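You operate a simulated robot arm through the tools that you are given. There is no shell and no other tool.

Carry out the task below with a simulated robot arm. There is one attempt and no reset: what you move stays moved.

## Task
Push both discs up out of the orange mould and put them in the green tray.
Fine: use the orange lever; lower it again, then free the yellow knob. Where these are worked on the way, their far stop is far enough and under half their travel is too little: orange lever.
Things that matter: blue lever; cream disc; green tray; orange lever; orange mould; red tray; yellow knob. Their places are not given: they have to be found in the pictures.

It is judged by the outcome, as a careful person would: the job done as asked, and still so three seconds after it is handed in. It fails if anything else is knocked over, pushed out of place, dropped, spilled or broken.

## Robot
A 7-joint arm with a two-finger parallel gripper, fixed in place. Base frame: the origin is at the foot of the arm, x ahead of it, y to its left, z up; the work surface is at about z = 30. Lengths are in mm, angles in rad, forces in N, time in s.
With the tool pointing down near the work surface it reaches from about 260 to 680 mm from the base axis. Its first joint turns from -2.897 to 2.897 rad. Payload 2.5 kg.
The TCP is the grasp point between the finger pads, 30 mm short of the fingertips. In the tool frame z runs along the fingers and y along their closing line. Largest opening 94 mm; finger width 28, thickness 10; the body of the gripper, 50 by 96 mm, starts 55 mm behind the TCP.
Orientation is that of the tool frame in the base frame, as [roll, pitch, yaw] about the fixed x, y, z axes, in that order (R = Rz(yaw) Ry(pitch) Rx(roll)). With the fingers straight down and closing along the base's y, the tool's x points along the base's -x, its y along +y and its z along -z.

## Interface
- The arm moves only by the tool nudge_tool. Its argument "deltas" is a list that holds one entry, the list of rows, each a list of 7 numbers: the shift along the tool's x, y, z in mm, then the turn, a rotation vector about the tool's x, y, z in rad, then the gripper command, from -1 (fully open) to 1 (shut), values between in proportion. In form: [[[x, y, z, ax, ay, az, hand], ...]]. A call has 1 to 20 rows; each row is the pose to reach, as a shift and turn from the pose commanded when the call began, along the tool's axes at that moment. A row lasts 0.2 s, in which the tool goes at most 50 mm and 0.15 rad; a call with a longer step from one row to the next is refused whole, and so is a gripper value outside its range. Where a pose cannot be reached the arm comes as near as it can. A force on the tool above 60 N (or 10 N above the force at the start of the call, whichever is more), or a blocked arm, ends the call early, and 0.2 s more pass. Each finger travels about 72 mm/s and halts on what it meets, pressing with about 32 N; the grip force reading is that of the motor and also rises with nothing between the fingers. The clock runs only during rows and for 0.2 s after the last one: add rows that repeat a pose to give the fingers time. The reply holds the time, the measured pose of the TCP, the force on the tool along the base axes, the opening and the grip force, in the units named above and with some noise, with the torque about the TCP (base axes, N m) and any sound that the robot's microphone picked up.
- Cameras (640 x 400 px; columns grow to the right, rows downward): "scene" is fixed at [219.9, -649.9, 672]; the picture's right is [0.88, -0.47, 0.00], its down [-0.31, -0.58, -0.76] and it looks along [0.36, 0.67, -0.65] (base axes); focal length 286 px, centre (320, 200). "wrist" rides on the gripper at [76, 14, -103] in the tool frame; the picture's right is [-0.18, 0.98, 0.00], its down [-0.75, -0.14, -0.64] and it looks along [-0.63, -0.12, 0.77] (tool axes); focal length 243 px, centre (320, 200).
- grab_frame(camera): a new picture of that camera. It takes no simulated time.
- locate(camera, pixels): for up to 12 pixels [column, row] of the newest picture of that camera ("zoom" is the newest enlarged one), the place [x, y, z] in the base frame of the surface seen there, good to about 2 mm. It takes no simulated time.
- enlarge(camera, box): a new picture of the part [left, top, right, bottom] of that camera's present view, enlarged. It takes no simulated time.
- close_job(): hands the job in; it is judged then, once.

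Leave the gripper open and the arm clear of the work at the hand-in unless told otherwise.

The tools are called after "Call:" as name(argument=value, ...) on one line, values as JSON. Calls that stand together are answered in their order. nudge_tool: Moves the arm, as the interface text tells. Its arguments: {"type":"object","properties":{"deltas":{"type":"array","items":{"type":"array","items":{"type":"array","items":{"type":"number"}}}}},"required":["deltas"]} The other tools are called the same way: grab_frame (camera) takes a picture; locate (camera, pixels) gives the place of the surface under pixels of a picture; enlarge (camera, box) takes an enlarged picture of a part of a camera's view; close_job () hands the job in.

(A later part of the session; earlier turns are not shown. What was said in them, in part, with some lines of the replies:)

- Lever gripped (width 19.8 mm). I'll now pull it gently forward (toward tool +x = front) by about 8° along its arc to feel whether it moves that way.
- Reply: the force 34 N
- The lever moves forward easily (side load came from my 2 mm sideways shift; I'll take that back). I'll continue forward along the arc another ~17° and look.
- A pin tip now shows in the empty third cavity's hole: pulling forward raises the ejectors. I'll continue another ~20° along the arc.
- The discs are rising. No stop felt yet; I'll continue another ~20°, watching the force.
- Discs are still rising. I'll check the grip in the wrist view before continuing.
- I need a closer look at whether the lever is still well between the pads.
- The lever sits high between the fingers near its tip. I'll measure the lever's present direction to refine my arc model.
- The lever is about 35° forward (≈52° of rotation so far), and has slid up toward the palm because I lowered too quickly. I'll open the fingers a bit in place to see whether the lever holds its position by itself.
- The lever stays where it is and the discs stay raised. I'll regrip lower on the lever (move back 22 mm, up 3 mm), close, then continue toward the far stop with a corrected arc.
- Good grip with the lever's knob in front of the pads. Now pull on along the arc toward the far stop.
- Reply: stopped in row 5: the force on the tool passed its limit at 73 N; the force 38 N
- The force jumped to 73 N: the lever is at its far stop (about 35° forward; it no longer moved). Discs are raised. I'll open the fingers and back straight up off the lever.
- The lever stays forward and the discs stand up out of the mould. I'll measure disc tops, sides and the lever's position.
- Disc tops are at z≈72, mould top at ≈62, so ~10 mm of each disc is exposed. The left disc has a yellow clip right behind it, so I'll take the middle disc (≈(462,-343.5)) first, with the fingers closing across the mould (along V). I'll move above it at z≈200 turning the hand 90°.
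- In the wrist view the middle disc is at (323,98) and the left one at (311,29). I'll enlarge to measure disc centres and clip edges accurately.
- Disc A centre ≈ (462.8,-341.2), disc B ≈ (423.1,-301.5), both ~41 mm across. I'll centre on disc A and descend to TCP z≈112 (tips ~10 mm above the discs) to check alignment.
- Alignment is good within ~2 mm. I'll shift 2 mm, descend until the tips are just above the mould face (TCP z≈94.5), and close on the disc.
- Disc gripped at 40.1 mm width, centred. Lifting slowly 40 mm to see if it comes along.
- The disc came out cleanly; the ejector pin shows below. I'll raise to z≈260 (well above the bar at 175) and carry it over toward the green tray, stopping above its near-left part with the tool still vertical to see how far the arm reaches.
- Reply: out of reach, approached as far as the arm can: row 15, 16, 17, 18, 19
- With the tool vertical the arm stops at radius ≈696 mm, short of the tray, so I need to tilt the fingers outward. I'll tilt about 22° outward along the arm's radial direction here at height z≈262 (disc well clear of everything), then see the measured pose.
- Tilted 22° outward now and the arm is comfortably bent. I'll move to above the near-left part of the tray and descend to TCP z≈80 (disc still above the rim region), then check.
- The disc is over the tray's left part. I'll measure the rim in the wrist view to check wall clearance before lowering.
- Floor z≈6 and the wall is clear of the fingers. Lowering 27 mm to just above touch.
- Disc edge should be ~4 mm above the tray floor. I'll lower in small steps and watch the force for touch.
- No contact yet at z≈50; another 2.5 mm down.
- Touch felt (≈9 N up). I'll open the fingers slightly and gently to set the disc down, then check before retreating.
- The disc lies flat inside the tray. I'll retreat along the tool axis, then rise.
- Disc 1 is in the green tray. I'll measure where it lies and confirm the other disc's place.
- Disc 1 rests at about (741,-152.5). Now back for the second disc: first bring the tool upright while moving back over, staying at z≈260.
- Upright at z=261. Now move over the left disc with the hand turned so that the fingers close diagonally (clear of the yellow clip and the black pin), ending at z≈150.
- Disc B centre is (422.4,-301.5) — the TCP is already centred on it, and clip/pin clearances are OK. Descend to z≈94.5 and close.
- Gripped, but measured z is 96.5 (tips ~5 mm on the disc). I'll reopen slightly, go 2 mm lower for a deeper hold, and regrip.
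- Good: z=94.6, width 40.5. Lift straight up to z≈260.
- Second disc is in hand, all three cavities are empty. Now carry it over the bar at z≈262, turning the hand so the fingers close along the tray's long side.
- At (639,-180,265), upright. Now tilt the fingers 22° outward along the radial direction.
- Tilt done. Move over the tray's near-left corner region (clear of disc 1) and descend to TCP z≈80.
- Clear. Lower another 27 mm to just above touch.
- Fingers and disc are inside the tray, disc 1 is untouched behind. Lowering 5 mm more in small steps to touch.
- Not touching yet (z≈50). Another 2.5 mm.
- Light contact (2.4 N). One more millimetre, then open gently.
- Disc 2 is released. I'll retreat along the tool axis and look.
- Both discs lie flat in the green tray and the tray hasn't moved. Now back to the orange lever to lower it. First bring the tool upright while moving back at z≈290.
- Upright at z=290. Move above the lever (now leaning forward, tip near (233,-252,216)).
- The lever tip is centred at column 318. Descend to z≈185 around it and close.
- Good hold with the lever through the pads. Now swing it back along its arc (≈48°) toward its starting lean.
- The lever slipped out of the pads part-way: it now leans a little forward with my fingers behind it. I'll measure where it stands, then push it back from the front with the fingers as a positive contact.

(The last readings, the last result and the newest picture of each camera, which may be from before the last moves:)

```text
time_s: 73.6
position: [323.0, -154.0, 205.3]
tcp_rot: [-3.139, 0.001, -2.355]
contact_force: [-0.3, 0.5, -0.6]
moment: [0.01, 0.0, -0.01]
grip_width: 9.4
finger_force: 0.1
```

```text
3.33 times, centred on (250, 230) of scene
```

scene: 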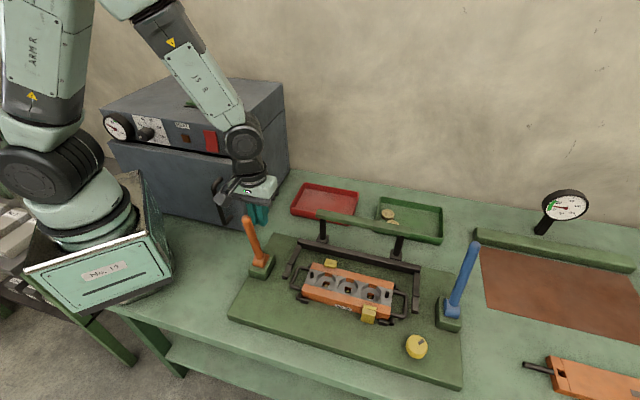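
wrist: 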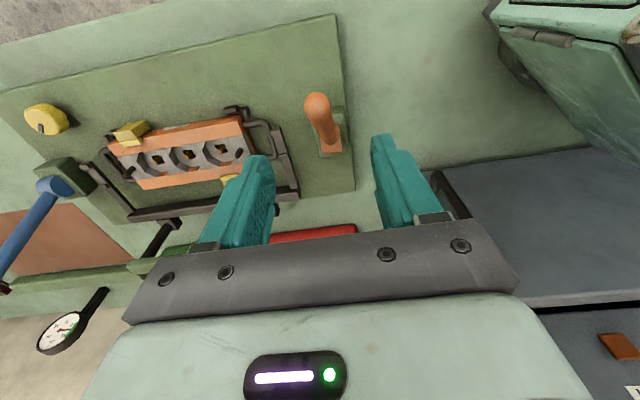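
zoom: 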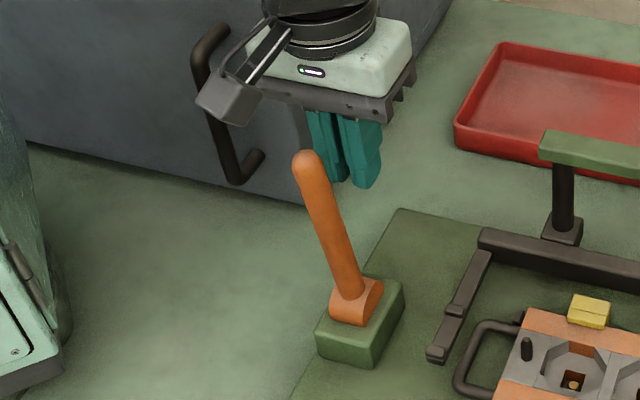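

The lever is about 5° forward, tip at z≈246. I'll go up to z≈300, pass over to its front side, and come down in front of it with the fingers nearly closed.

Call:
nudge_tool(deltas=[[[0, -0.7, -25, 0, 0, 0, 0.8], [0, -0.7, -50, 0, 0, 0, 0.8], [0, -0.7, -75, 0, 0, 0, 0.8], [0, -0.7, -95, 0, 0, 0, 0.8], [21, -0.7, -95, 0, 0, 0, 0.8], [42, -0.7, -95, 0, 0, 0, 0.8], [63, -0.7, -95, 0, 0, 0, 0.8], [84.5, -0.7, -95, 0, 0, 0, 0.8], [84.5, -0.7, -70, 0, 0, 0, 0.8], [84.5, -0.7, -45, 0, 0, 0, 0.8], [84.5, -0.7, -20, 0, 0, 0, 0.8], [84.5, -0.7, 0, 0, 0, 0, 0.8], [84.5, -0.7, 0, 0, 0, 0, 0.8]]])

Call:
enlarge(camera="scene", box=[200, 170, 300, 290])

Call:
grab_frame(camera="wrist")

```text
time_s: 76.4
position: [265.8, -215.1, 205.9]
tcp_rot: [-3.137, 0.001, -2.357]
contact_force: [0.1, 0.1, -0.3]
moment: [-0.01, 0.0, 0.01]
grip_width: 9.7
finger_force: 0.1
```

```text
3.33 times, centred on (250, 230) of scene
```

zoom: 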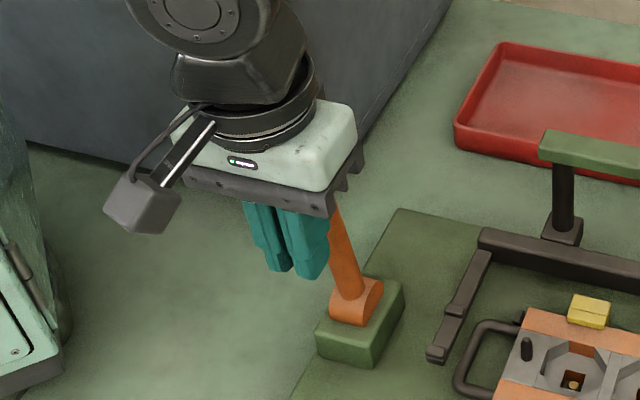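

```text
taken
```

wrist: 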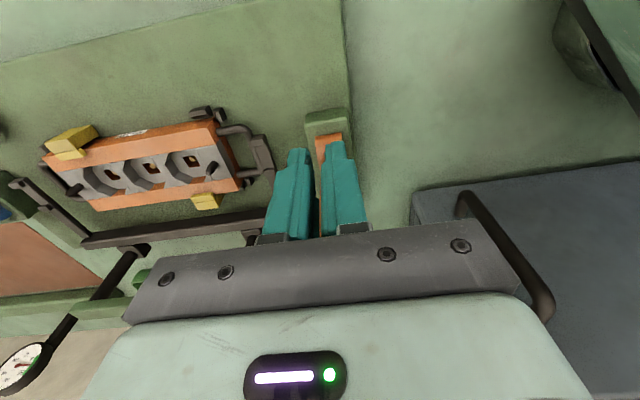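

Fingers are right in front of the lever, centred within 2 mm. Push it back toward its original lean.

Call:
nudge_tool(deltas=[[[-6, 1.5, 0, 0, 0, 0, 0.8], [-12, 1.5, 0, 0, 0, 0, 0.8], [-18, 1.5, 0, 0, 0, 0, 0.8], [-24, 1.5, 0, 0, 0, 0, 0.8], [-30, 1.5, 0, 0, 0, 0, 0.8], [-36, 1.5, 0, 0, 0, 0, 0.8], [-42, 1.5, 0, 0, 0, 0, 0.8], [-48, 1.5, 0, 0, 0, 0, 0.8], [-54, 1.5, 0, 0, 0, 0, 0.8], [-59, 1.5, 0, 0, 0, 0, 0.8], [-59, 1.5, 0, 0, 0, 0, 0.8]]])

Call:
enlarge(camera="scene", box=[200, 170, 300, 290])

Call:
grab_frame(camera="wrist")

```text
time_s: 78.8
position: [304.6, -172.4, 206.7]
tcp_rot: [-3.138, 0.003, -2.357]
contact_force: [0.0, 0.0, -1.1]
moment: [-0.03, 0.01, 0.0]
grip_width: 9.4
finger_force: 0.0
```

```text
3.33 times, centred on (250, 230) of scene
```

zoom: 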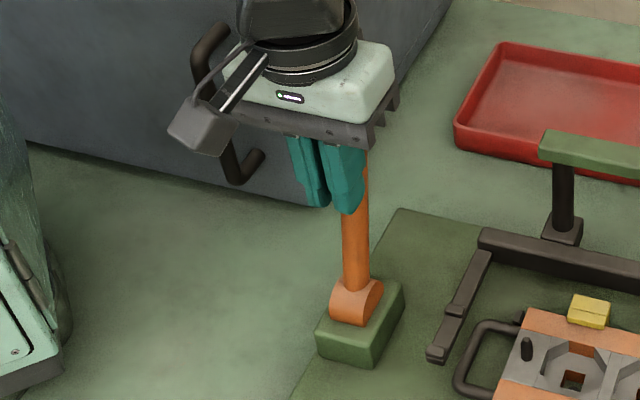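

```text
taken
```

wrist: 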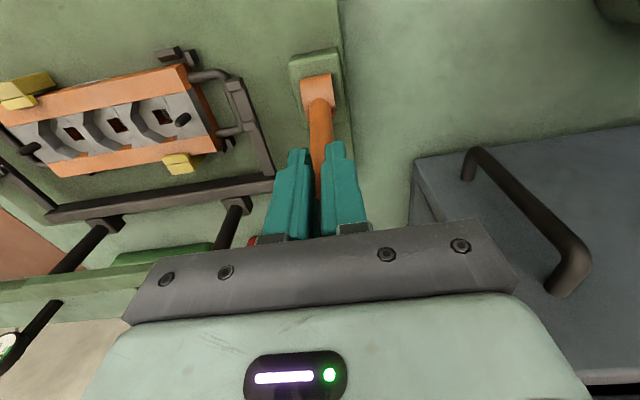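

The lever is following (now close to its starting lean, pins have sunk). I'll push the rest in small steps until it meets its stop.

Call:
nudge_tool(deltas=[[[-2, 0, 0, 0, 0, 0, 0.8], [-4, 0, 0, 0, 0, 0, 0.8], [-6, 0, 0, 0, 0, 0, 0.8], [-8, 0, 0, 0, 0, 0, 0.8], [-10, 0, 0, 0, 0, 0, 0.8], [-10, 0, 0, 0, 0, 0, 0.8]]])

Call:
enlarge(camera="scene", box=[200, 170, 300, 290])

```text
time_s: 80.2
position: [314.9, -163.9, 207.5]
tcp_rot: [-3.138, 0.006, -2.354]
contact_force: [0.2, -1.1, 1.6]
moment: [0.66, -0.63, -0.02]
grip_width: 19.1
finger_force: 45.2
```

```text
3.33 times, centred on (250, 230) of scene
```

zoom: 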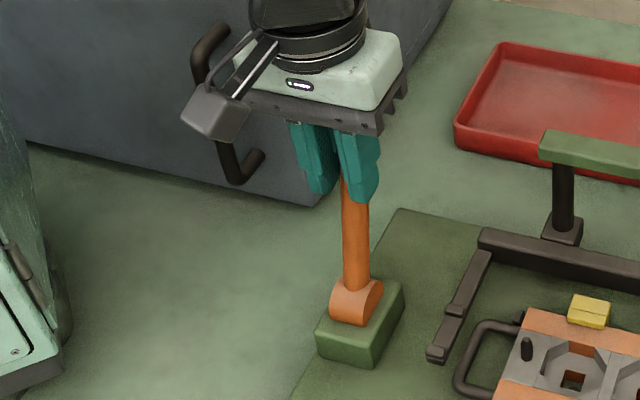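

The rod has wedged itself between the fingers (width 19). I'll measure the lever's lean against the starting one (start: V≈95 at z≈126, base 80).

Call:
locate(camera="zoom", pixels=[[355, 215], [356, 235], [356, 255], [357, 275], [355, 200], [355, 298]])

Call:
grab_frame(camera="wrist")

```text
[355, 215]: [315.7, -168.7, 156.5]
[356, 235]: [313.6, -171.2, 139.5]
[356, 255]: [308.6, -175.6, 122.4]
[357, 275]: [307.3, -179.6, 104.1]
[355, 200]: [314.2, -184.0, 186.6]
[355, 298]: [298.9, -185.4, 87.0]
```

```text
taken
```

wrist: 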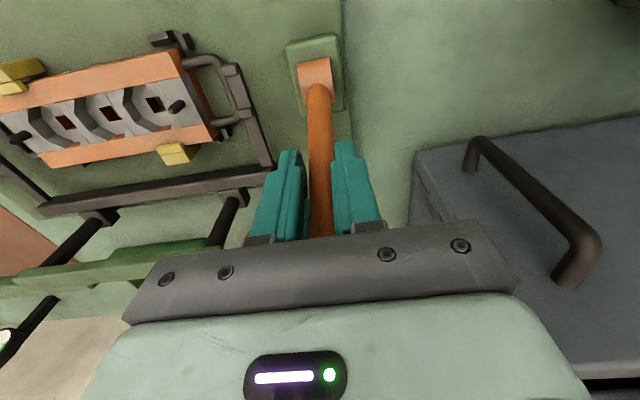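

The lever now reads V=104 at z=156 and 94 at z=122 – the same as at the start, so it's back at (or within a degree of) its rear stop. With the pads gripping it, I'll pull it 8 mm further back to confirm it's against the stop.

Call:
nudge_tool(deltas=[[[-2, 0, 0, 0, 0, 0, 0.9], [-4, 0, 0, 0, 0, 0, 0.9], [-6, 0, 0.5, 0, 0, 0, 0.9], [-8, 0, 1, 0, 0, 0, 0.9], [-8, 0, 1, 0, 0, 0, 0.9]]])

Call:
enlarge(camera="scene", box=[200, 170, 300, 290])

Call:
locate(camera="zoom", pixels=[[355, 215], [356, 235], [356, 255], [357, 275], [355, 298]])

```text
time_s: 81.4
position: [315.1, -162.5, 205.4]
tcp_rot: [-3.141, -0.003, -2.362]
contact_force: [-33.6, -35.4, 27.5]
moment: [-0.54, 0.42, -0.02]
grip_width: 19.5
finger_force: 44.7
```

```text
3.33 times, centred on (250, 230) of scene
```

zoom: 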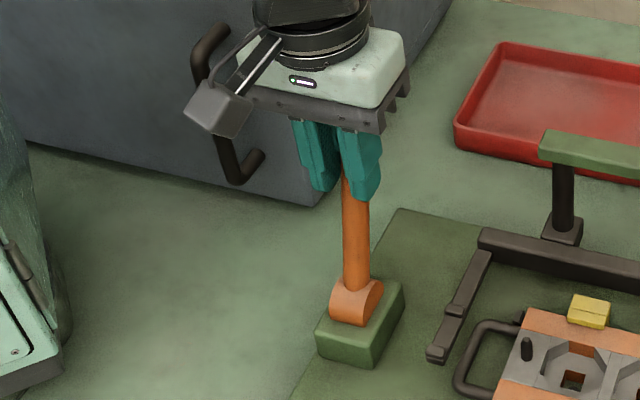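

```text
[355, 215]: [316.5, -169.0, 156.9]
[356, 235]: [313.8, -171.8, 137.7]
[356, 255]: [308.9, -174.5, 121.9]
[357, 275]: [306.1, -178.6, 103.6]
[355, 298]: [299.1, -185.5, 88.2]
```

~49 N resistance with no movement: the lever is hard against its rear stop – lowered. Relieve the push, open, and rise clear.

Call:
nudge_tool(deltas=[[[4, 0, 0, 0, 0, 0, 0.8], [8, 0, -1, 0, 0, 0, 0.4], [8, 0, -1, 0, 0, 0, 0], [8, 0, -1, 0, 0, 0, -0.4], [8, 0, -20, 0, 0, 0, -0.4], [8, 0, -45, 0, 0, 0, -0.4], [8, 0, -70, 0, 0, 0, -0.4], [8, 0, -95, 0, 0, 0, -0.4], [8, 0, -95, 0, 0, 0, -0.4]]])

Call:
grab_frame(camera="scene")

Call:
enlarge(camera="scene", box=[280, 240, 440, 370])

```text
time_s: 83.4
position: [313.2, -164.9, 301.8]
tcp_rot: [-3.137, 0.0, -2.357]
contact_force: [-0.5, 0.0, 0.2]
moment: [-0.01, 0.0, 0.0]
grip_width: 65.6
finger_force: 0.0
```

```text
taken
```

scene: 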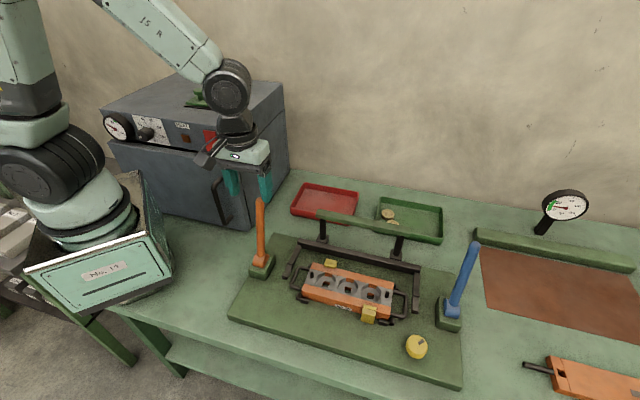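

```text
3.08 times, centred on (360, 305) of scene
```

zoom: 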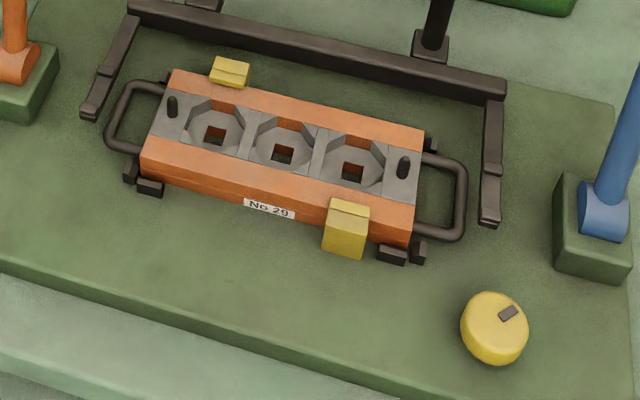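

The lever is back at its start position and all ejector pins are down. Next the yellow knob: I'll measure its geometry and mark.

Call:
enlarge(camera="scene", box=[384, 320, 448, 370])

```text
8.00 times, centred on (416, 345) of scene
```

zoom: 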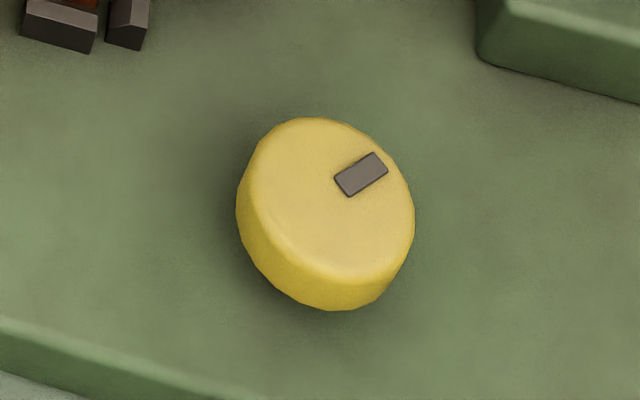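

Call:
locate(camera="zoom", pixels=[[328, 197], [255, 170], [408, 215], [320, 122], [345, 275], [361, 175], [345, 187], [378, 163], [340, 300], [250, 230], [300, 130], [395, 260]])

```text
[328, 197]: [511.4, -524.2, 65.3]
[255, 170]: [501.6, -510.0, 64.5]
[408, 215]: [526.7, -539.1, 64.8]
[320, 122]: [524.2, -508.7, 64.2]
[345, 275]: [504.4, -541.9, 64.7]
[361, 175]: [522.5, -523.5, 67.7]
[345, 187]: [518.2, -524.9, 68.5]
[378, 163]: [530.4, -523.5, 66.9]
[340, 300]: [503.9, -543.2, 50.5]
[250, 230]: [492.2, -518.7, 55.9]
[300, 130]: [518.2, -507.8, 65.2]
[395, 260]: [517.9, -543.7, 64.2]
```

Knob centre ≈ (514,-525), 40 mm across, top at z=65; its mark points about +x. It is at radius 735, so I need a tilted approach again. First move to a waypoint at about (461,-472,290), turning the hand so it closes along V (tangentially).

Call:
nudge_tool(deltas=[[[8, -23, 1, 0, 0, 0.112, -0.4], [16, -46, 2, 0, 0, 0.224, -0.4], [24, -69, 3, 0, 0, 0.337, -0.4], [32, -92, 4, 0, 0, 0.449, -0.4], [40, -115, 5, 0, 0, 0.561, -0.4], [48, -138, 5, 0, 0, 0.673, -0.4], [56, -161, 6, 0, 0, 0.786, -0.4], [64, -184, 6, 0, 0, 0.898, -0.4], [72, -207, 7, 0, 0, 1.01, -0.4], [80, -230, 7, 0, 0, 1.122, -0.4], [88, -253, 8, 0, 0, 1.234, -0.4], [96, -276, 9, 0, 0, 1.347, -0.4], [104, -299, 10, 0, 0, 1.459, -0.4], [112.3, -321.8, 10, 0, 0, 1.571, -0.4], [112.3, -321.8, 10, 0, 0, 1.571, -0.4]]])

Call:
grab_frame(camera="wrist")

Call:
grab_frame(camera="scene")

```text
time_s: 86.6
position: [460.5, -471.8, 291.3]
tcp_rot: [3.139, 0.002, 2.355]
contact_force: [0.7, 0.1, -0.2]
moment: [0.0, -0.01, 0.01]
grip_width: 65.8
finger_force: 0.1
```

```text
taken
```

wrist: 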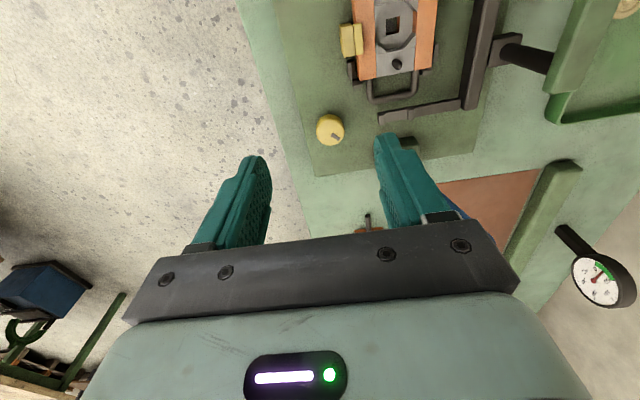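

```text
taken
```

scene: 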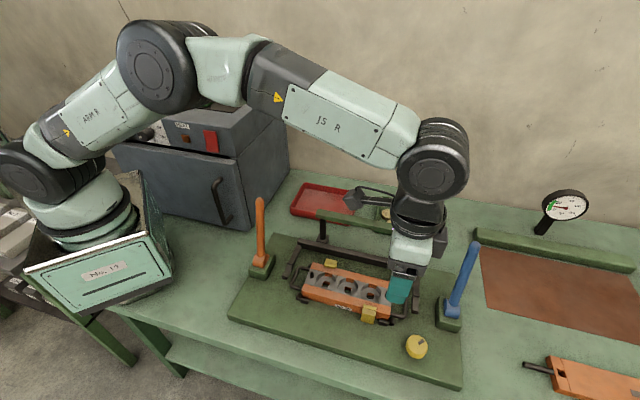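

The knob is visible at (330,129) in the wrist view. I'll enlarge to measure it from above.

Call:
enlarge(camera="wrist", box=[290, 90, 390, 170])

```text
5.00 times, centred on (340, 130) of wrist
```

zoom: 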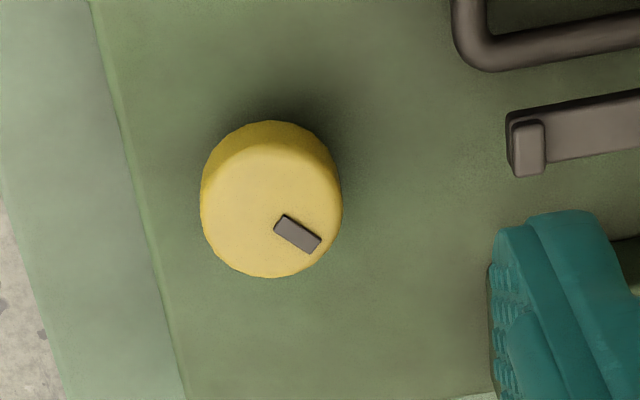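

Call:
locate(camera="zoom", pixels=[[204, 210], [338, 205], [268, 274], [270, 155], [268, 212], [297, 234], [285, 225], [312, 245], [268, 124], [380, 250], [520, 170], [150, 250]])

```text
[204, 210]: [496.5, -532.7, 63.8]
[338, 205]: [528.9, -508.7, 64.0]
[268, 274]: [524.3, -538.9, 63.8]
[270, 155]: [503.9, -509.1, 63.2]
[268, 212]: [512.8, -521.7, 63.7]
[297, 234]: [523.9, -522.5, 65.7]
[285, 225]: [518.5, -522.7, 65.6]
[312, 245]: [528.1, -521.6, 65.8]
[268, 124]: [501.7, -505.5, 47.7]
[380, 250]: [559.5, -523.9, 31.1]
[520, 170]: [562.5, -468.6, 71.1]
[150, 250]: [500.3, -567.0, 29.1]
```

Knob: centre ≈ (513.8,-524), z from ~46 to 64. I'll tilt the fingers 16° outward here, then move to above the knob at z≈150.

Call:
nudge_tool(deltas=[[[0, 0, 0, 0, -0.093, 0, -0.4], [0, 0, 0, 0, -0.186, 0, -0.4], [0, 0, 0, 0, -0.279, 0, -0.4], [0, 0, 0, 0, -0.279, 0, -0.4]]])

```text
time_s: 87.6
position: [460.2, -471.2, 290.7]
tcp_rot: [3.139, 0.284, 2.356]
contact_force: [-1.0, 0.4, 0.2]
moment: [0.01, 0.0, -0.01]
grip_width: 65.8
finger_force: 0.0
```

Call:
nudge_tool(deltas=[[[-16.6, 0.2, 4.8, 0, 0, 0, -0.4], [-33.2, 0.5, 9.5, 0, 0, 0, -0.4], [-49.7, 0.7, 14.3, 0, 0, 0, -0.4], [-66.3, 0.9, 19, 0, 0, 0, -0.4], [-59.8, 0.9, 41.6, 0, 0, 0, -0.4], [-53.4, 0.9, 64.2, 0, 0, 0, -0.4], [-46.9, 0.9, 86.8, 0, 0, 0, -0.4], [-40.4, 0.9, 109.3, 0, 0, 0, -0.4], [-34, 0.9, 131.9, 0, 0, 0, -0.4], [-27.5, 0.9, 154.5, 0, 0, 0, -0.4], [-27.5, 0.9, 154.5, 0, 0, 0, -0.4]]])

Call:
grab_frame(camera="wrist")

Call:
grab_frame(camera="scene")

```text
time_s: 90.0
position: [509.8, -519.4, 149.9]
tcp_rot: [3.14, 0.282, 2.356]
contact_force: [-0.1, 0.2, -1.0]
moment: [0.0, -0.03, 0.02]
grip_width: 65.9
finger_force: 0.1
```

```text
taken
```

wrist: 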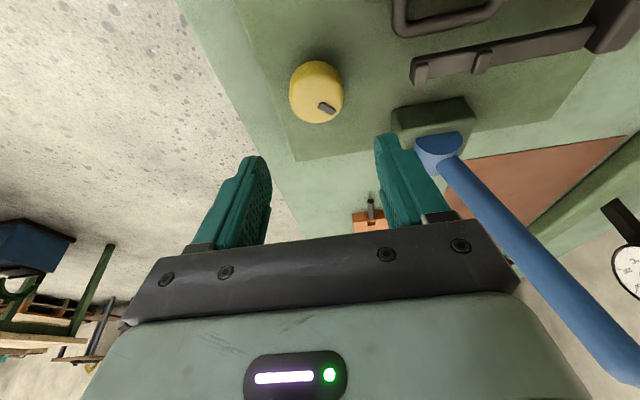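

```text
taken
```

scene: 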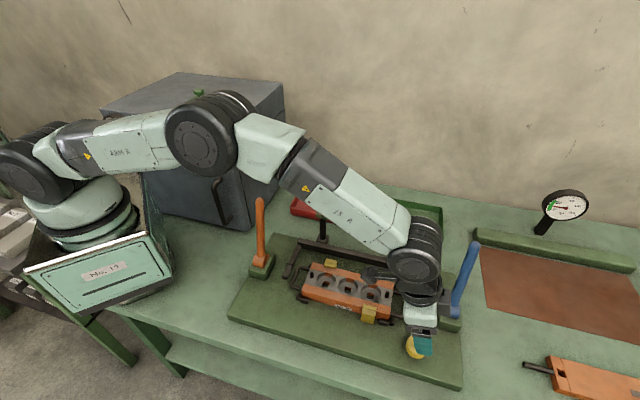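

Aligned. Descend vertically around the knob to TCP z≈72.

Call:
nudge_tool(deltas=[[[4.2, 0, 14.4, 0, 0, 0, -0.4], [8.3, 0, 28.8, 0, 0, 0, -0.4], [12.5, 0, 43.2, 0, 0, 0, -0.4], [16.1, 0, 55.7, 0, 0, 0, -0.4], [19.5, 0, 67.2, 0, 0, 0, -0.4], [21.7, 0, 74.9, 0, 0, 0, -0.4], [21.7, 0, 74.9, 0, 0, 0, -0.4]]])

Call:
enlarge(camera="wrist", box=[200, 60, 440, 240])

Call:
enlarge(camera="scene", box=[360, 270, 480, 390])

```text
time_s: 91.6
position: [510.5, -519.6, 71.4]
tcp_rot: [3.139, 0.283, 2.354]
contact_force: [-0.4, -0.2, -0.6]
moment: [0.03, -0.01, 0.0]
grip_width: 66.0
finger_force: 0.0
```

```text
2.22 times, centred on (320, 150) of wrist
```

zoom: 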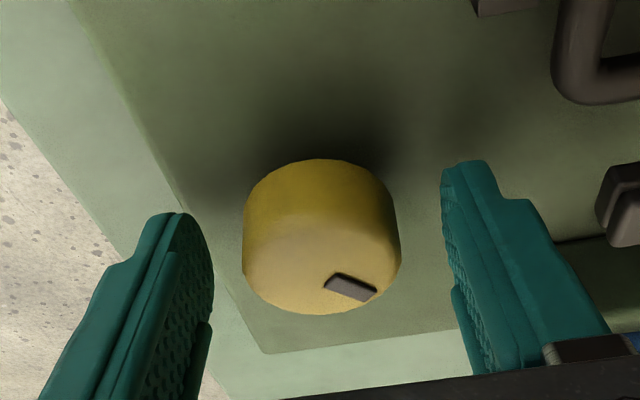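

```text
3.33 times, centred on (420, 330) of scene
```

zoom: 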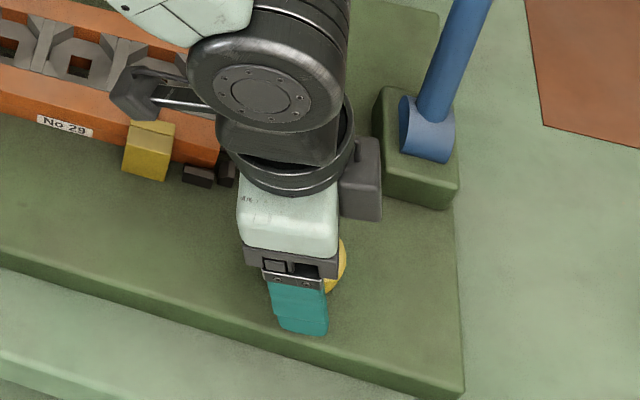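

The knob sits centred between the pads. Close on it.

Call:
nudge_tool(deltas=[[[0, 0, 0, 0, 0, 0, 0], [0, 0, 0, 0, 0, 0, 0.3], [0, 0, 0, 0, 0, 0, 0.6], [0, 0, 0, 0, 0, 0, 0.6], [0, 0, 0, 0, 0, 0, 0.6]]])

Call:
enlarge(camera="wrist", box=[200, 60, 440, 240])

```text
time_s: 92.8
position: [508.5, -519.0, 71.8]
tcp_rot: [3.14, 0.283, 2.356]
contact_force: [0.1, -1.3, -1.8]
moment: [-0.26, 0.09, 0.0]
grip_width: 41.1
finger_force: 44.8
```

```text
2.22 times, centred on (320, 150) of wrist
```

zoom: 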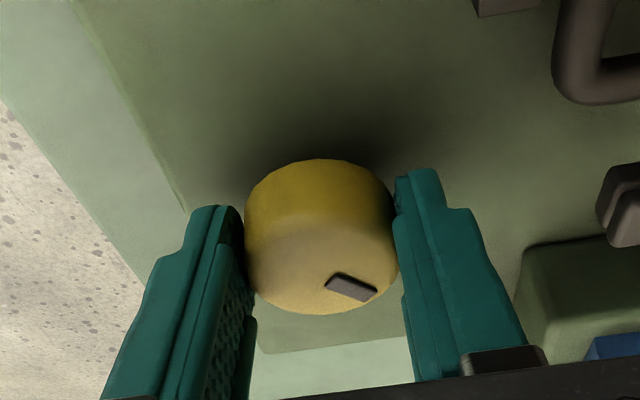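

Gripped (41 mm). Now try turning counter-clockwise (seen from above, loosening) about the vertical axis through the knob, by about 15°, and watch torque and the clips.

Call:
nudge_tool(deltas=[[[0, -0.6, 0, -0.025, 0, -0.086, 0.8], [-0.1, -1.25, 0, -0.05, 0, -0.173, 0.8], [-0.2, -1.9, 0.1, -0.075, 0, -0.259, 0.8], [-0.2, -1.9, 0.1, -0.075, 0, -0.259, 0.8]]])

Call:
enlarge(camera="wrist", box=[200, 60, 440, 240])

Call:
enlarge(camera="scene", box=[290, 240, 450, 370])

```text
time_s: 93.8
position: [509.1, -522.0, 71.3]
tcp_rot: [3.142, 0.28, 2.626]
contact_force: [-0.4, -0.9, -1.8]
moment: [0.19, 0.58, 0.03]
grip_width: 41.2
finger_force: 45.1
```

```text
2.22 times, centred on (320, 150) of wrist
```

zoom: 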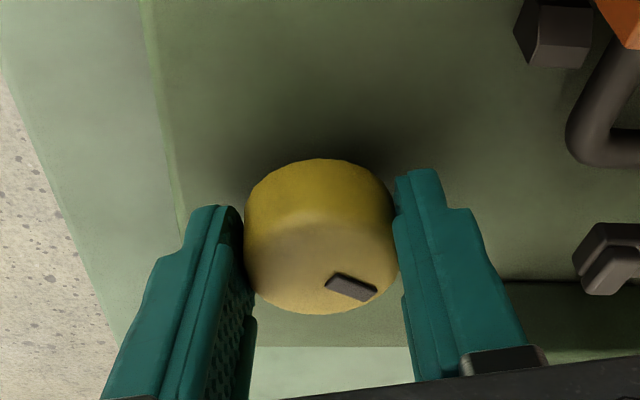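

```text
3.08 times, centred on (370, 305) of scene
```

zoom: 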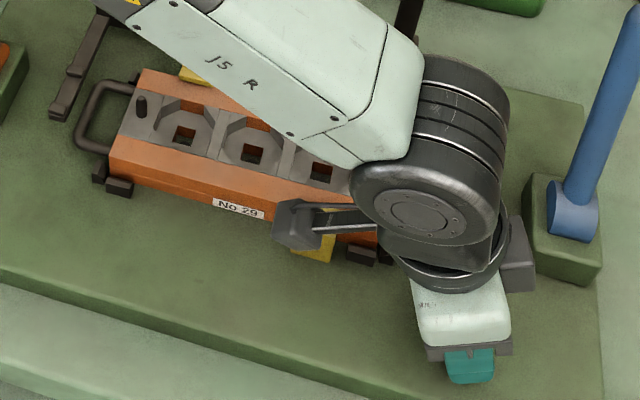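

The knob turns with the hand (the mark moved with the pads), little torque. I'll continue counter-clockwise another ~28°.

Call:
nudge_tool(deltas=[[[0, -0.7, 0, -0.028, 0, -0.096, 0.8], [-0.1, -1.4, 0, -0.056, 0, -0.192, 0.8], [-0.3, -2.1, 0.1, -0.084, 0, -0.288, 0.8], [-0.5, -2.7, 0.15, -0.112, 0, -0.384, 0.8], [-0.8, -3.4, 0.2, -0.14, 0, -0.48, 0.8], [-0.8, -3.4, 0.2, -0.14, 0, -0.48, 0.8]]])

Call:
enlarge(camera="wrist", box=[200, 60, 440, 240])

Call:
enlarge(camera="scene", box=[290, 240, 450, 370])

```text
time_s: 95.2
position: [507.7, -524.2, 72.9]
tcp_rot: [3.139, 0.284, 3.127]
contact_force: [-13.3, 17.1, 7.5]
moment: [-0.42, 0.84, 0.15]
grip_width: 41.3
finger_force: 45.1
```

```text
2.22 times, centred on (320, 150) of wrist
```

zoom: 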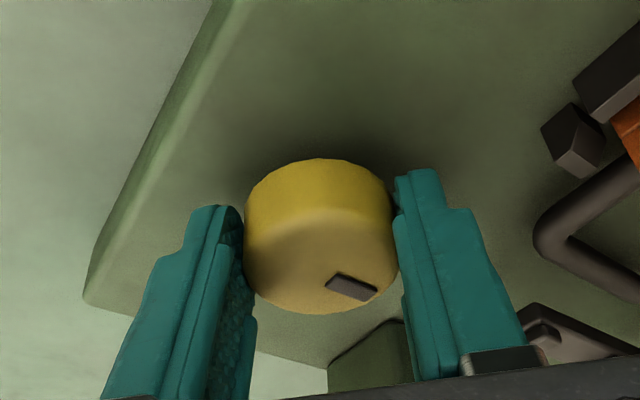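

```text
3.08 times, centred on (370, 305) of scene
```

zoom: 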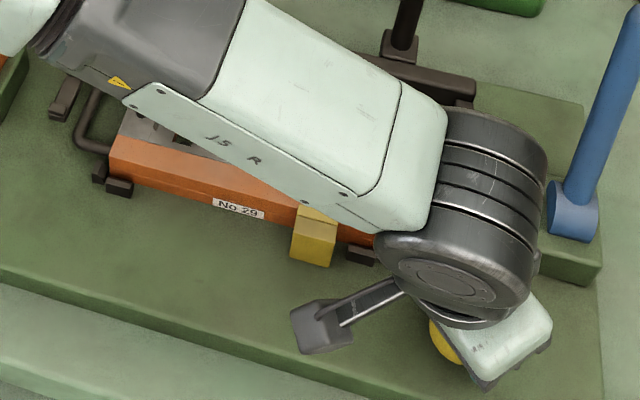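

The front yellow clip seems to have shifted outward. I'll look closely at it.

Call:
enlarge(camera="scene", box=[340, 290, 404, 330])

Call:
locate(camera="scene", pixels=[[369, 309], [369, 313], [369, 318], [368, 324], [372, 306]])

```text
10.00 times, centred on (372, 310) of scene
```

zoom: 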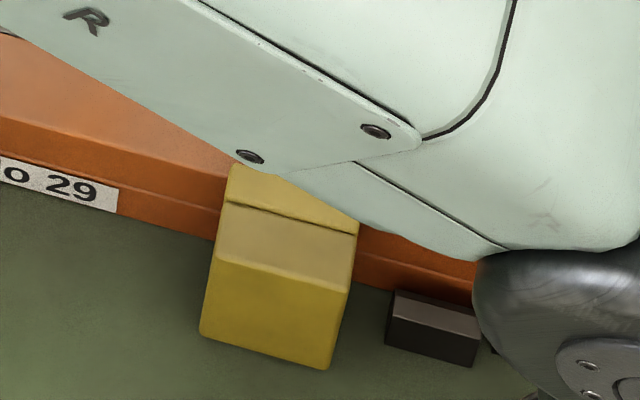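

```text
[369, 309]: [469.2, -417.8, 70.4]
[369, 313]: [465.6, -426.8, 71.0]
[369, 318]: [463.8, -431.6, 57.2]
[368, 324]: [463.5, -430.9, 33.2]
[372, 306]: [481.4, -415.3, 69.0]
```

The front clip has moved outward ~8 mm: counter-clockwise frees it. I'll open, lift above the knob, turn the hand back, and regrip to continue.

Call:
nudge_tool(deltas=[[[0, 0, 0, 0, 0, 0, 0.3], [0, 0, 0, 0, 0, 0, -0.1], [0, 0, 0, 0, 0, 0, -0.4], [0, 0, 0, 0, 0, 0, -0.4], [-5.6, 0, -19.2, 0, 0, 0, -0.4], [-11.2, 0, -38.4, 0, 0, 0, -0.4], [-14, 0, -48, 0, 0, 0, -0.4], [-14, 0, -48, 0, 0, 0, -0.4]]])

Call:
enlarge(camera="wrist", box=[200, 40, 440, 240])

```text
time_s: 97.0
position: [508.3, -524.8, 122.8]
tcp_rot: [3.141, 0.282, 3.123]
contact_force: [-0.1, 0.6, -0.2]
moment: [0.0, 0.0, -0.01]
grip_width: 65.7
finger_force: 0.0
```

```text
2.00 times, centred on (320, 140) of wrist
```

zoom: 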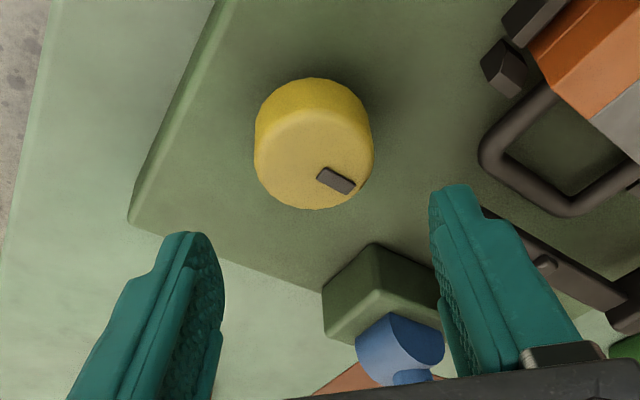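

The knob stays put with its mark moved. I'll check the blue lever's base block extents before rotating the hand back.

Call:
locate(camera="zoom", pixels=[[375, 245], [325, 295], [440, 280], [330, 340], [380, 290], [337, 181], [313, 160], [313, 205]])

Call:
grab_frame(camera="scene")

```text
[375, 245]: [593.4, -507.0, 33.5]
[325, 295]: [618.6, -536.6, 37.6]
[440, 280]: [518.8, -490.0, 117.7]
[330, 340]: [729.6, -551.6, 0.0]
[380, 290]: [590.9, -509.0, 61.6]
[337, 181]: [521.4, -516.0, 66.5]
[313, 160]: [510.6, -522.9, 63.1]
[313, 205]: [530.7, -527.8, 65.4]
```

```text
taken
```

scene: 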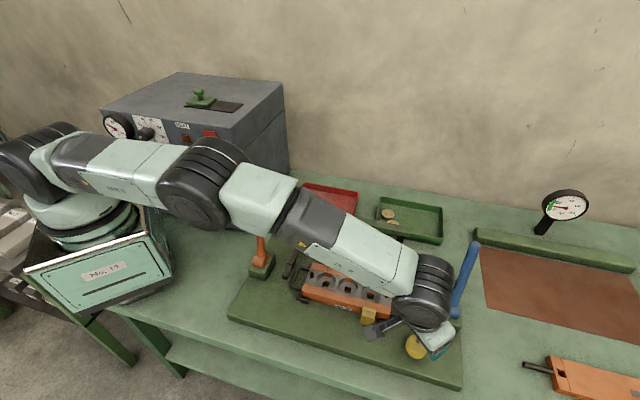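

Block face is at V≈60, clear of my fingers. The knob's mark now points at ~46° (it was ~8°), so it turned ~40°. Rotate the hand back by ~75° about the knob axis, at this height.

Call:
nudge_tool(deltas=[[[0, 0.8, 0, 0.036, 0, 0.125, -0.4], [-0.2, 1.7, 0.1, 0.073, 0, 0.25, -0.4], [-0.5, 2.5, 0.1, 0.109, 0, 0.374, -0.4], [-0.8, 3.2, 0.2, 0.145, 0, 0.499, -0.4], [-1.3, 3.9, 0.4, 0.181, 0, 0.624, -0.4], [-1.8, 4.6, 0.5, 0.218, 0, 0.749, -0.4], [-2.4, 5.1, 0.7, 0.254, 0, 0.874, -0.4], [-3.1, 5.6, 0.9, 0.29, 0, 0.998, -0.4], [-3.8, 6, 1.1, 0.326, 0, 1.123, -0.4], [-4.6, 6.3, 1.3, 0.363, 0, 1.248, -0.4], [-4.6, 6.3, 1.3, 0.363, 0, 1.248, -0.4]]])

Call:
enlarge(camera="wrist", box=[200, 40, 440, 240])

Call:
grab_frame(camera="scene")

```text
time_s: 99.4
position: [513.2, -517.9, 121.8]
tcp_rot: [-3.141, 0.282, 1.824]
contact_force: [0.2, -0.8, 0.2]
moment: [0.05, 0.01, 0.01]
grip_width: 65.8
finger_force: 0.0
```

```text
2.00 times, centred on (320, 140) of wrist
```

zoom: 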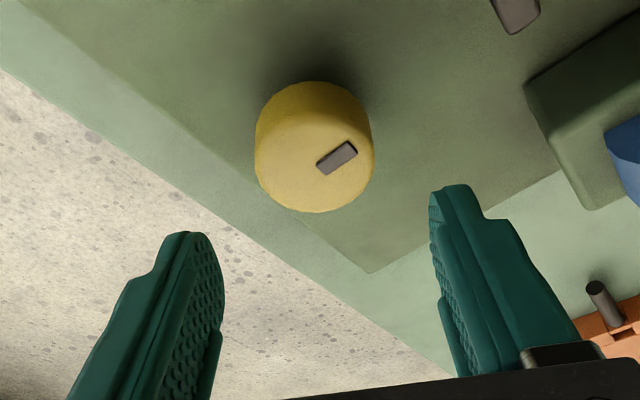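

```text
taken
```

scene: 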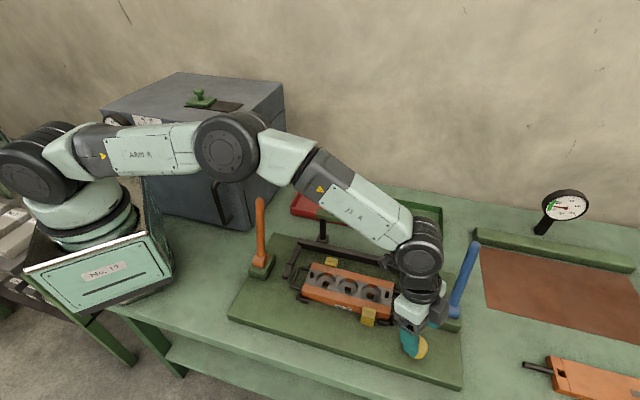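

Hand is turned back ~30° beyond radial, knob centred. Lower 50 mm and regrip.

Call:
nudge_tool(deltas=[[[4.2, -0.5, 14.4, 0, 0, 0, -0.4], [8.4, -0.5, 28.8, 0, 0, 0, -0.4], [11.7, -0.5, 40.3, 0, 0, 0, -0.4], [14, -0.5, 48, 0, 0, 0, -0.4], [14, -0.5, 48, 0, 0, 0, -0.4], [14, -0.5, 48, 0, 0, 0, 0], [14, -0.5, 48, 0, 0, 0, 0.4], [14, -0.5, 48, 0, 0, 0, 0.8], [14, -0.5, 48, 0, 0, 0, 0.8]]])

Call:
enlarge(camera="wrist", box=[200, 40, 440, 240])

```text
time_s: 101.4
position: [513.5, -520.2, 70.8]
tcp_rot: [3.139, 0.282, 1.825]
contact_force: [12.8, -1.3, -6.9]
moment: [-0.53, -0.03, 0.05]
grip_width: 41.8
finger_force: 45.0
```

```text
2.00 times, centred on (320, 140) of wrist
```

zoom: 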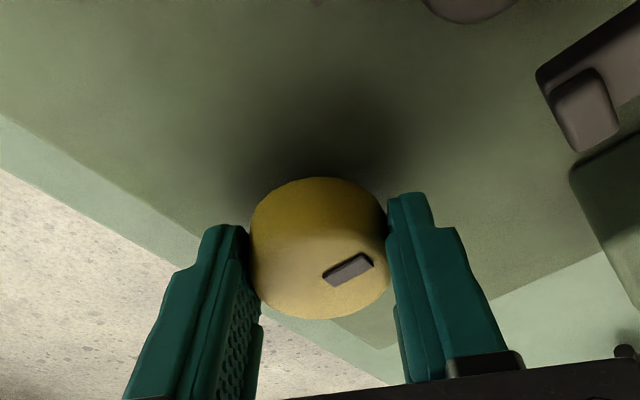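

Regripped. Continue counter-clockwise about 41°, watching for the stop.

Call:
nudge_tool(deltas=[[[0, 0.2, 0, -0.033, 0, -0.115, 0.8], [-0.2, -0.5, 0, -0.067, 0, -0.23, 0.8], [-0.4, -1.2, 0.1, -0.1, 0, -0.346, 0.8], [-0.7, -1.9, 0.2, -0.134, 0, -0.461, 0.8], [-1.1, -2.6, 0.3, -0.167, 0, -0.576, 0.8], [-1.5, -3.1, 0.4, -0.201, 0, -0.691, 0.8], [-1.5, -3.1, 0.4, -0.201, 0, -0.691, 0.8]]])

Call:
enlarge(camera="wrist", box=[200, 40, 440, 240])

Call:
enlarge(camera="scene", box=[280, 240, 440, 370])

```text
time_s: 103.0
position: [509.6, -521.2, 73.1]
tcp_rot: [3.14, 0.284, 2.547]
contact_force: [16.1, -6.2, -7.9]
moment: [-0.58, -0.63, 0.03]
grip_width: 41.5
finger_force: 45.0
```

```text
2.00 times, centred on (320, 140) of wrist
```

zoom: 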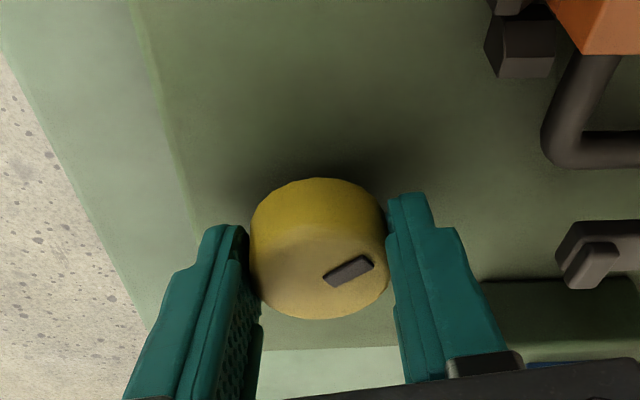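

```text
3.08 times, centred on (360, 305) of scene
```

zoom: 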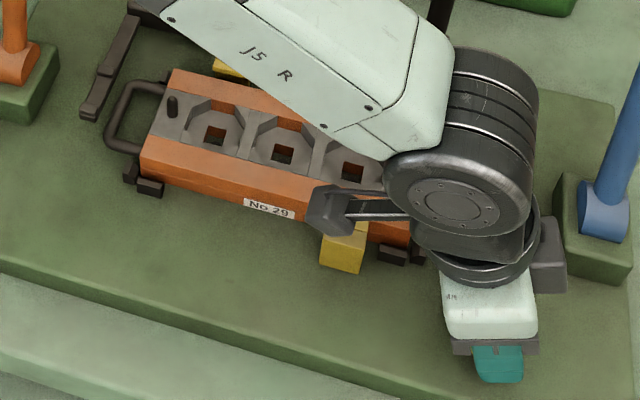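

Another ~41° turned freely (≈85° in total). Continue to feel for the far stop.

Call:
nudge_tool(deltas=[[[-0.5, -0.5, 0.1, -0.028, 0, -0.096, 0.8], [-0.9, -1, 0.2, -0.056, 0, -0.192, 0.8], [-1.2, -1.6, 0.3, -0.084, 0, -0.288, 0.8], [-1.4, -2.1, 0.4, -0.112, 0, -0.384, 0.8], [-1.7, -2.6, 0.5, -0.14, 0, -0.48, 0.8], [-1.7, -2.6, 0.5, -0.14, 0, -0.48, 0.8]]])

Call:
enlarge(camera="wrist", box=[200, 40, 440, 240])

Call:
enlarge(camera="scene", box=[280, 240, 440, 370])

```text
time_s: 104.4
position: [509.8, -524.4, 71.7]
tcp_rot: [3.139, 0.282, 3.045]
contact_force: [0.1, 6.7, -0.8]
moment: [-0.08, -0.49, -0.86]
grip_width: 41.6
finger_force: 44.8
```

```text
2.00 times, centred on (320, 140) of wrist
```

zoom: 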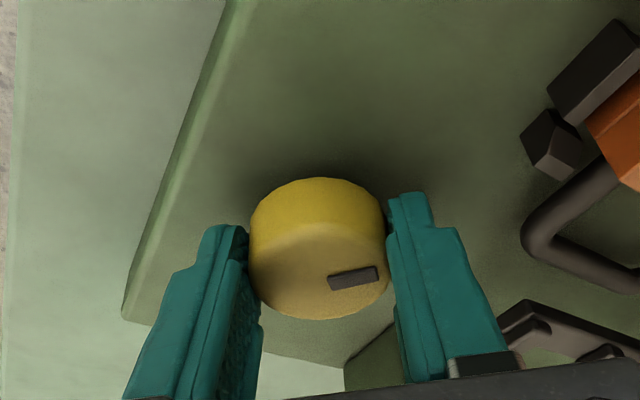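

```text
3.08 times, centred on (360, 305) of scene
```

zoom: 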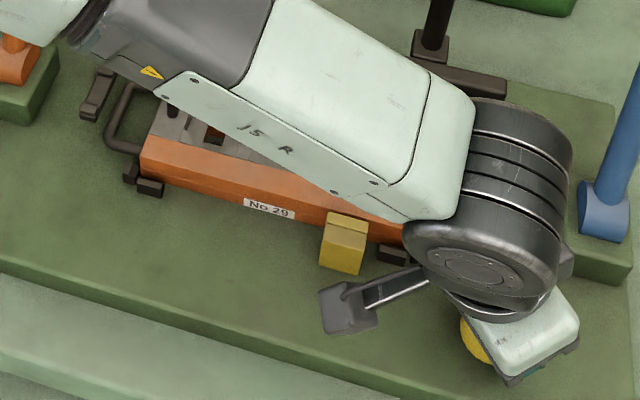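

Torque of −0.86 N·m and the mark slipped relative to the pads: the knob has reached its far stop. The clip is clearly further out. Open, lift off and inspect.

Call:
nudge_tool(deltas=[[[0, 0, 0, 0, 0, 0, 0.3], [0, 0, 0, 0, 0, 0, -0.1], [0, 0, 0, 0, 0, 0, -0.4], [0, 0, 0, 0, 0, 0, -0.4], [-5.6, 0, -19.2, 0, 0, 0, -0.4], [-11.2, 0, -38.4, 0, 0, 0, -0.4], [-18, 0, -62, 0, 0, 0, -0.4], [-25, 0, -86, 0, 0, 0, -0.4], [-28, 0, -96, 0, 0, 0, -0.4], [-28, 0, -96, 0, 0, 0, -0.4]]])

Call:
enlarge(camera="wrist", box=[220, 10, 420, 150])

Call:
grab_frame(camera="scene")

```text
time_s: 106.6
position: [511.6, -521.5, 173.4]
tcp_rot: [3.138, 0.282, 3.043]
contact_force: [0.4, 0.2, 0.8]
moment: [-0.02, 0.01, -0.03]
grip_width: 65.7
finger_force: 0.1
```

```text
2.86 times, centred on (320, 80) of wrist
```

zoom: 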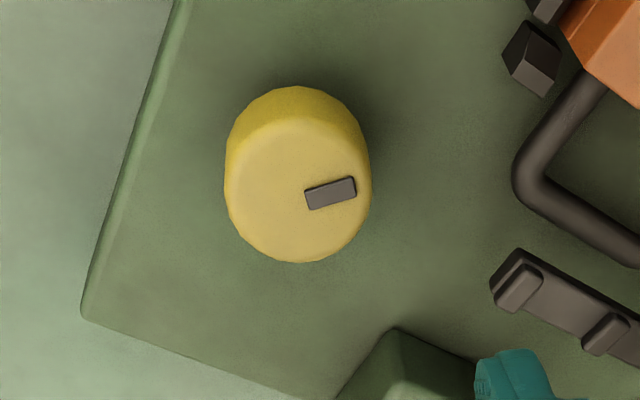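

```text
taken
```

scene: 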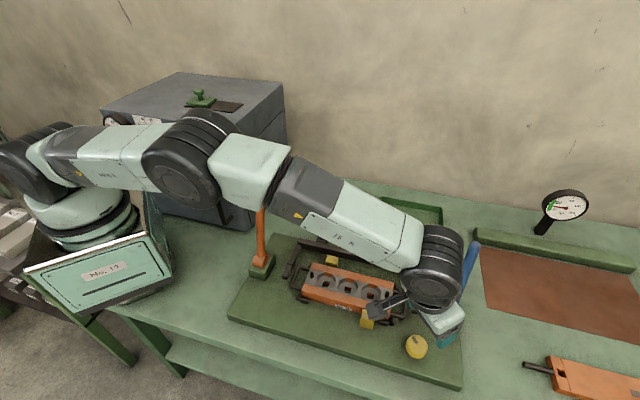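

Call:
locate(camera="zoom", pixels=[[312, 200], [331, 193], [350, 186], [297, 190], [228, 185], [368, 185], [298, 258], [298, 122]])

Call:
locate(camera="scene", pixels=[[331, 261], [367, 320], [366, 316], [332, 258], [260, 203], [261, 245]])

```text
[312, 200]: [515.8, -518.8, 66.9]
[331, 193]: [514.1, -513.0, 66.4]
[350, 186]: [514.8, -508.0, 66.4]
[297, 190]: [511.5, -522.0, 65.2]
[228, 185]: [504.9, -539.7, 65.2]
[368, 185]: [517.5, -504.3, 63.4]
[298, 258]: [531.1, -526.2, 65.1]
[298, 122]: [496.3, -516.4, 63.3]
```

```text
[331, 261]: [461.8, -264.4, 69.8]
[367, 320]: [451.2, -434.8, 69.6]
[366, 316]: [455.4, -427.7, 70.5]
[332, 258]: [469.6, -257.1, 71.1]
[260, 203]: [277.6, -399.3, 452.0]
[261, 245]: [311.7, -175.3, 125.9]
```

The mark turned from ~+x to +y, i.e. a full 90° to its stop, and the clips have drawn outward: the knob is free. Now raise the arm clear and bring it upright to inspect everything.

Call:
nudge_tool(deltas=[[[-8, 0, -29, 0, 0, 0, -0.5], [-17, 0, -58, 0, 0, 0, -0.6], [-10, 15, -80, 0, 0.06, 0, -0.8], [5, 35, -100, 0, 0.12, 0, -1], [18, 55, -120, 0, 0.18, 0, -1], [30, 70, -135, 0, 0.24, 0, -1], [40.5, 80, -147, 0, 0.282, 0, -1], [40.5, 80, -147, 0, 0.282, 0, -1]]])

Call:
grab_frame(camera="scene")

```text
time_s: 108.4
position: [439.3, -438.7, 303.2]
tcp_rot: [3.139, -0.001, 3.047]
contact_force: [0.0, 0.0, 0.4]
moment: [0.0, 0.02, 0.01]
grip_width: 94.2
finger_force: 0.0
```

```text
taken
```

scene: 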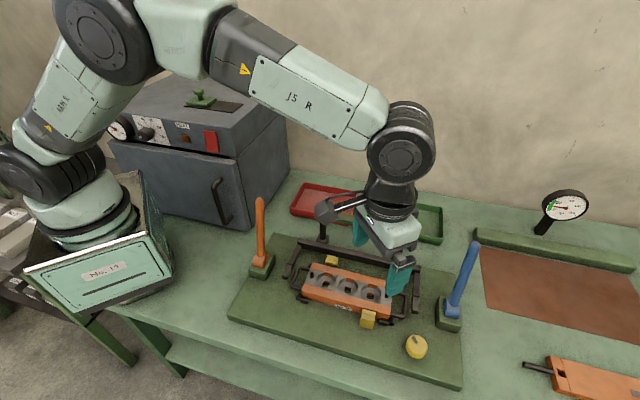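

Raise further to about the starting pose, so the whole fixture and tray are visible.

Call:
nudge_tool(deltas=[[[12, 7.5, -22, 0, 0, 0, -1], [26, 16, -45, 0, 0, 0, -1], [42, 26, -68, 0, 0, 0, -1], [56, 35, -91, 0, 0, 0, -1], [70, 44, -114, 0, 0, 0, -1], [84.3, 52.2, -136, 0, 0, 0, -1], [84.3, 52.2, -136, 0, 0, 0, -1]]])

Call:
grab_frame(camera="scene")

Call:
enlarge(camera="scene", box=[280, 230, 440, 370])

Call:
grab_frame(camera="wrist")

```text
time_s: 110.0
position: [357.6, -376.6, 437.4]
tcp_rot: [3.139, 0.001, 3.044]
contact_force: [-0.8, -0.5, -0.3]
moment: [0.01, -0.01, 0.03]
grip_width: 94.1
finger_force: 0.0
```

```text
taken
```

scene: 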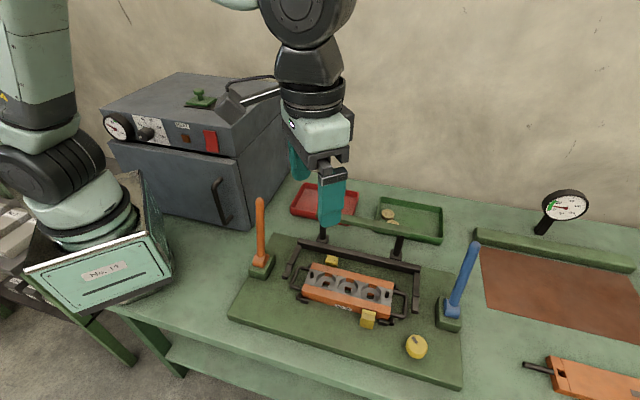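

```text
2.86 times, centred on (360, 300) of scene
```

zoom: 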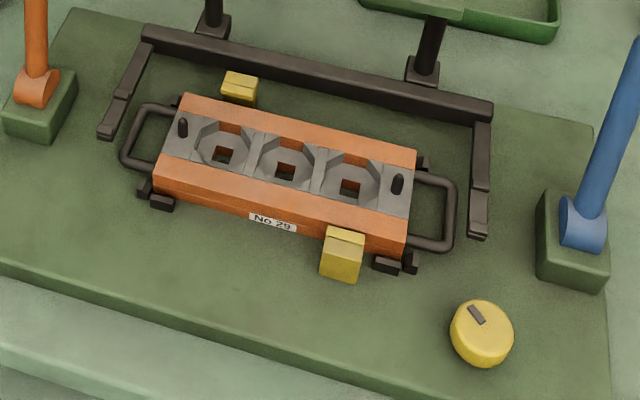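

```text
taken
```

wrist: 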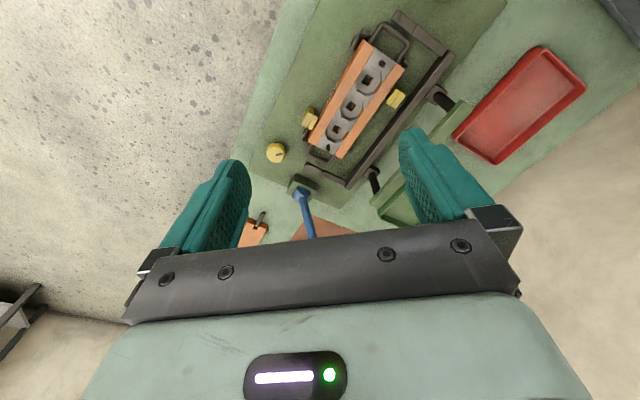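

Both yellow clips now stand off the mould, the orange lever is back at its start, blue lever, mould and trays are unmoved. A last closer check of the clips and of the discs in the tray.

Call:
enlarge(camera="wrist", box=[240, 0, 480, 200])

Call:
enlarge(camera="scene", box=[240, 180, 460, 280])

Call:
locate(camera="scene", pixels=[[388, 213], [392, 222], [260, 201], [261, 230], [476, 246], [459, 295], [440, 242], [441, 208], [293, 210]])

```text
2.00 times, centred on (360, 100) of wrist
```

zoom: 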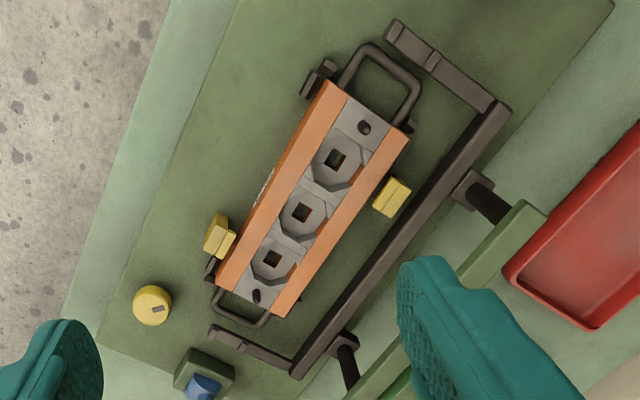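

```text
2.91 times, centred on (350, 230) of scene
```

zoom: 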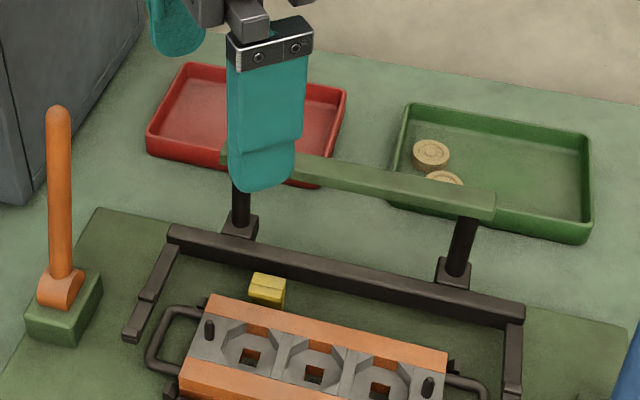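

```text
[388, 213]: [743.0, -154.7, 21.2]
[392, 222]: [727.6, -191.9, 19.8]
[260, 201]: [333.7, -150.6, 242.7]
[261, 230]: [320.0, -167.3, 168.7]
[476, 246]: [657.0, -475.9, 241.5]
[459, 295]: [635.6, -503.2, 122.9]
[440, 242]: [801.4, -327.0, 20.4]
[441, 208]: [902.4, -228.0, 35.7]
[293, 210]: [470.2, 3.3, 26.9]
```

All the checks pass:
- Both discs lie flat in the green tray, with their tops at z≈20.
- The orange lever is lowered to its original position: (333.7,-150.6,242.7) now, (333.9,-151.5,241.5) at the start.
- The yellow knob is turned to its free stop and both clips are clear of the mould.
- The blue lever and both trays haven't moved.
- The gripper is open and the arm is clear.

I'm handing the job in.

Call:
close_job()

```text
The job is handed in.
```

The job is handed in: both discs are out of the orange mould and lying flat in the green tray. I don't have the judged result.

- **Orange lever:** I pulled it to its far stop to raise the discs. Once both discs were in the tray, I pushed it back against its rear stop. It slipped out of the gripper partway back, so I finished by pushing it from the front. It measured back at its starting position.
- **Yellow knob:** after the lever was down, I turned the knob counter-clockwise about 90° to its stop. Both yellow clips moved clear of the mould.
- **Everything else:** the blue lever and both trays measured at their original places. In the final pictures the mould looked unmoved.
- **Arm:** the gripper is open and the arm is raised near its starting pose, clear of the work.
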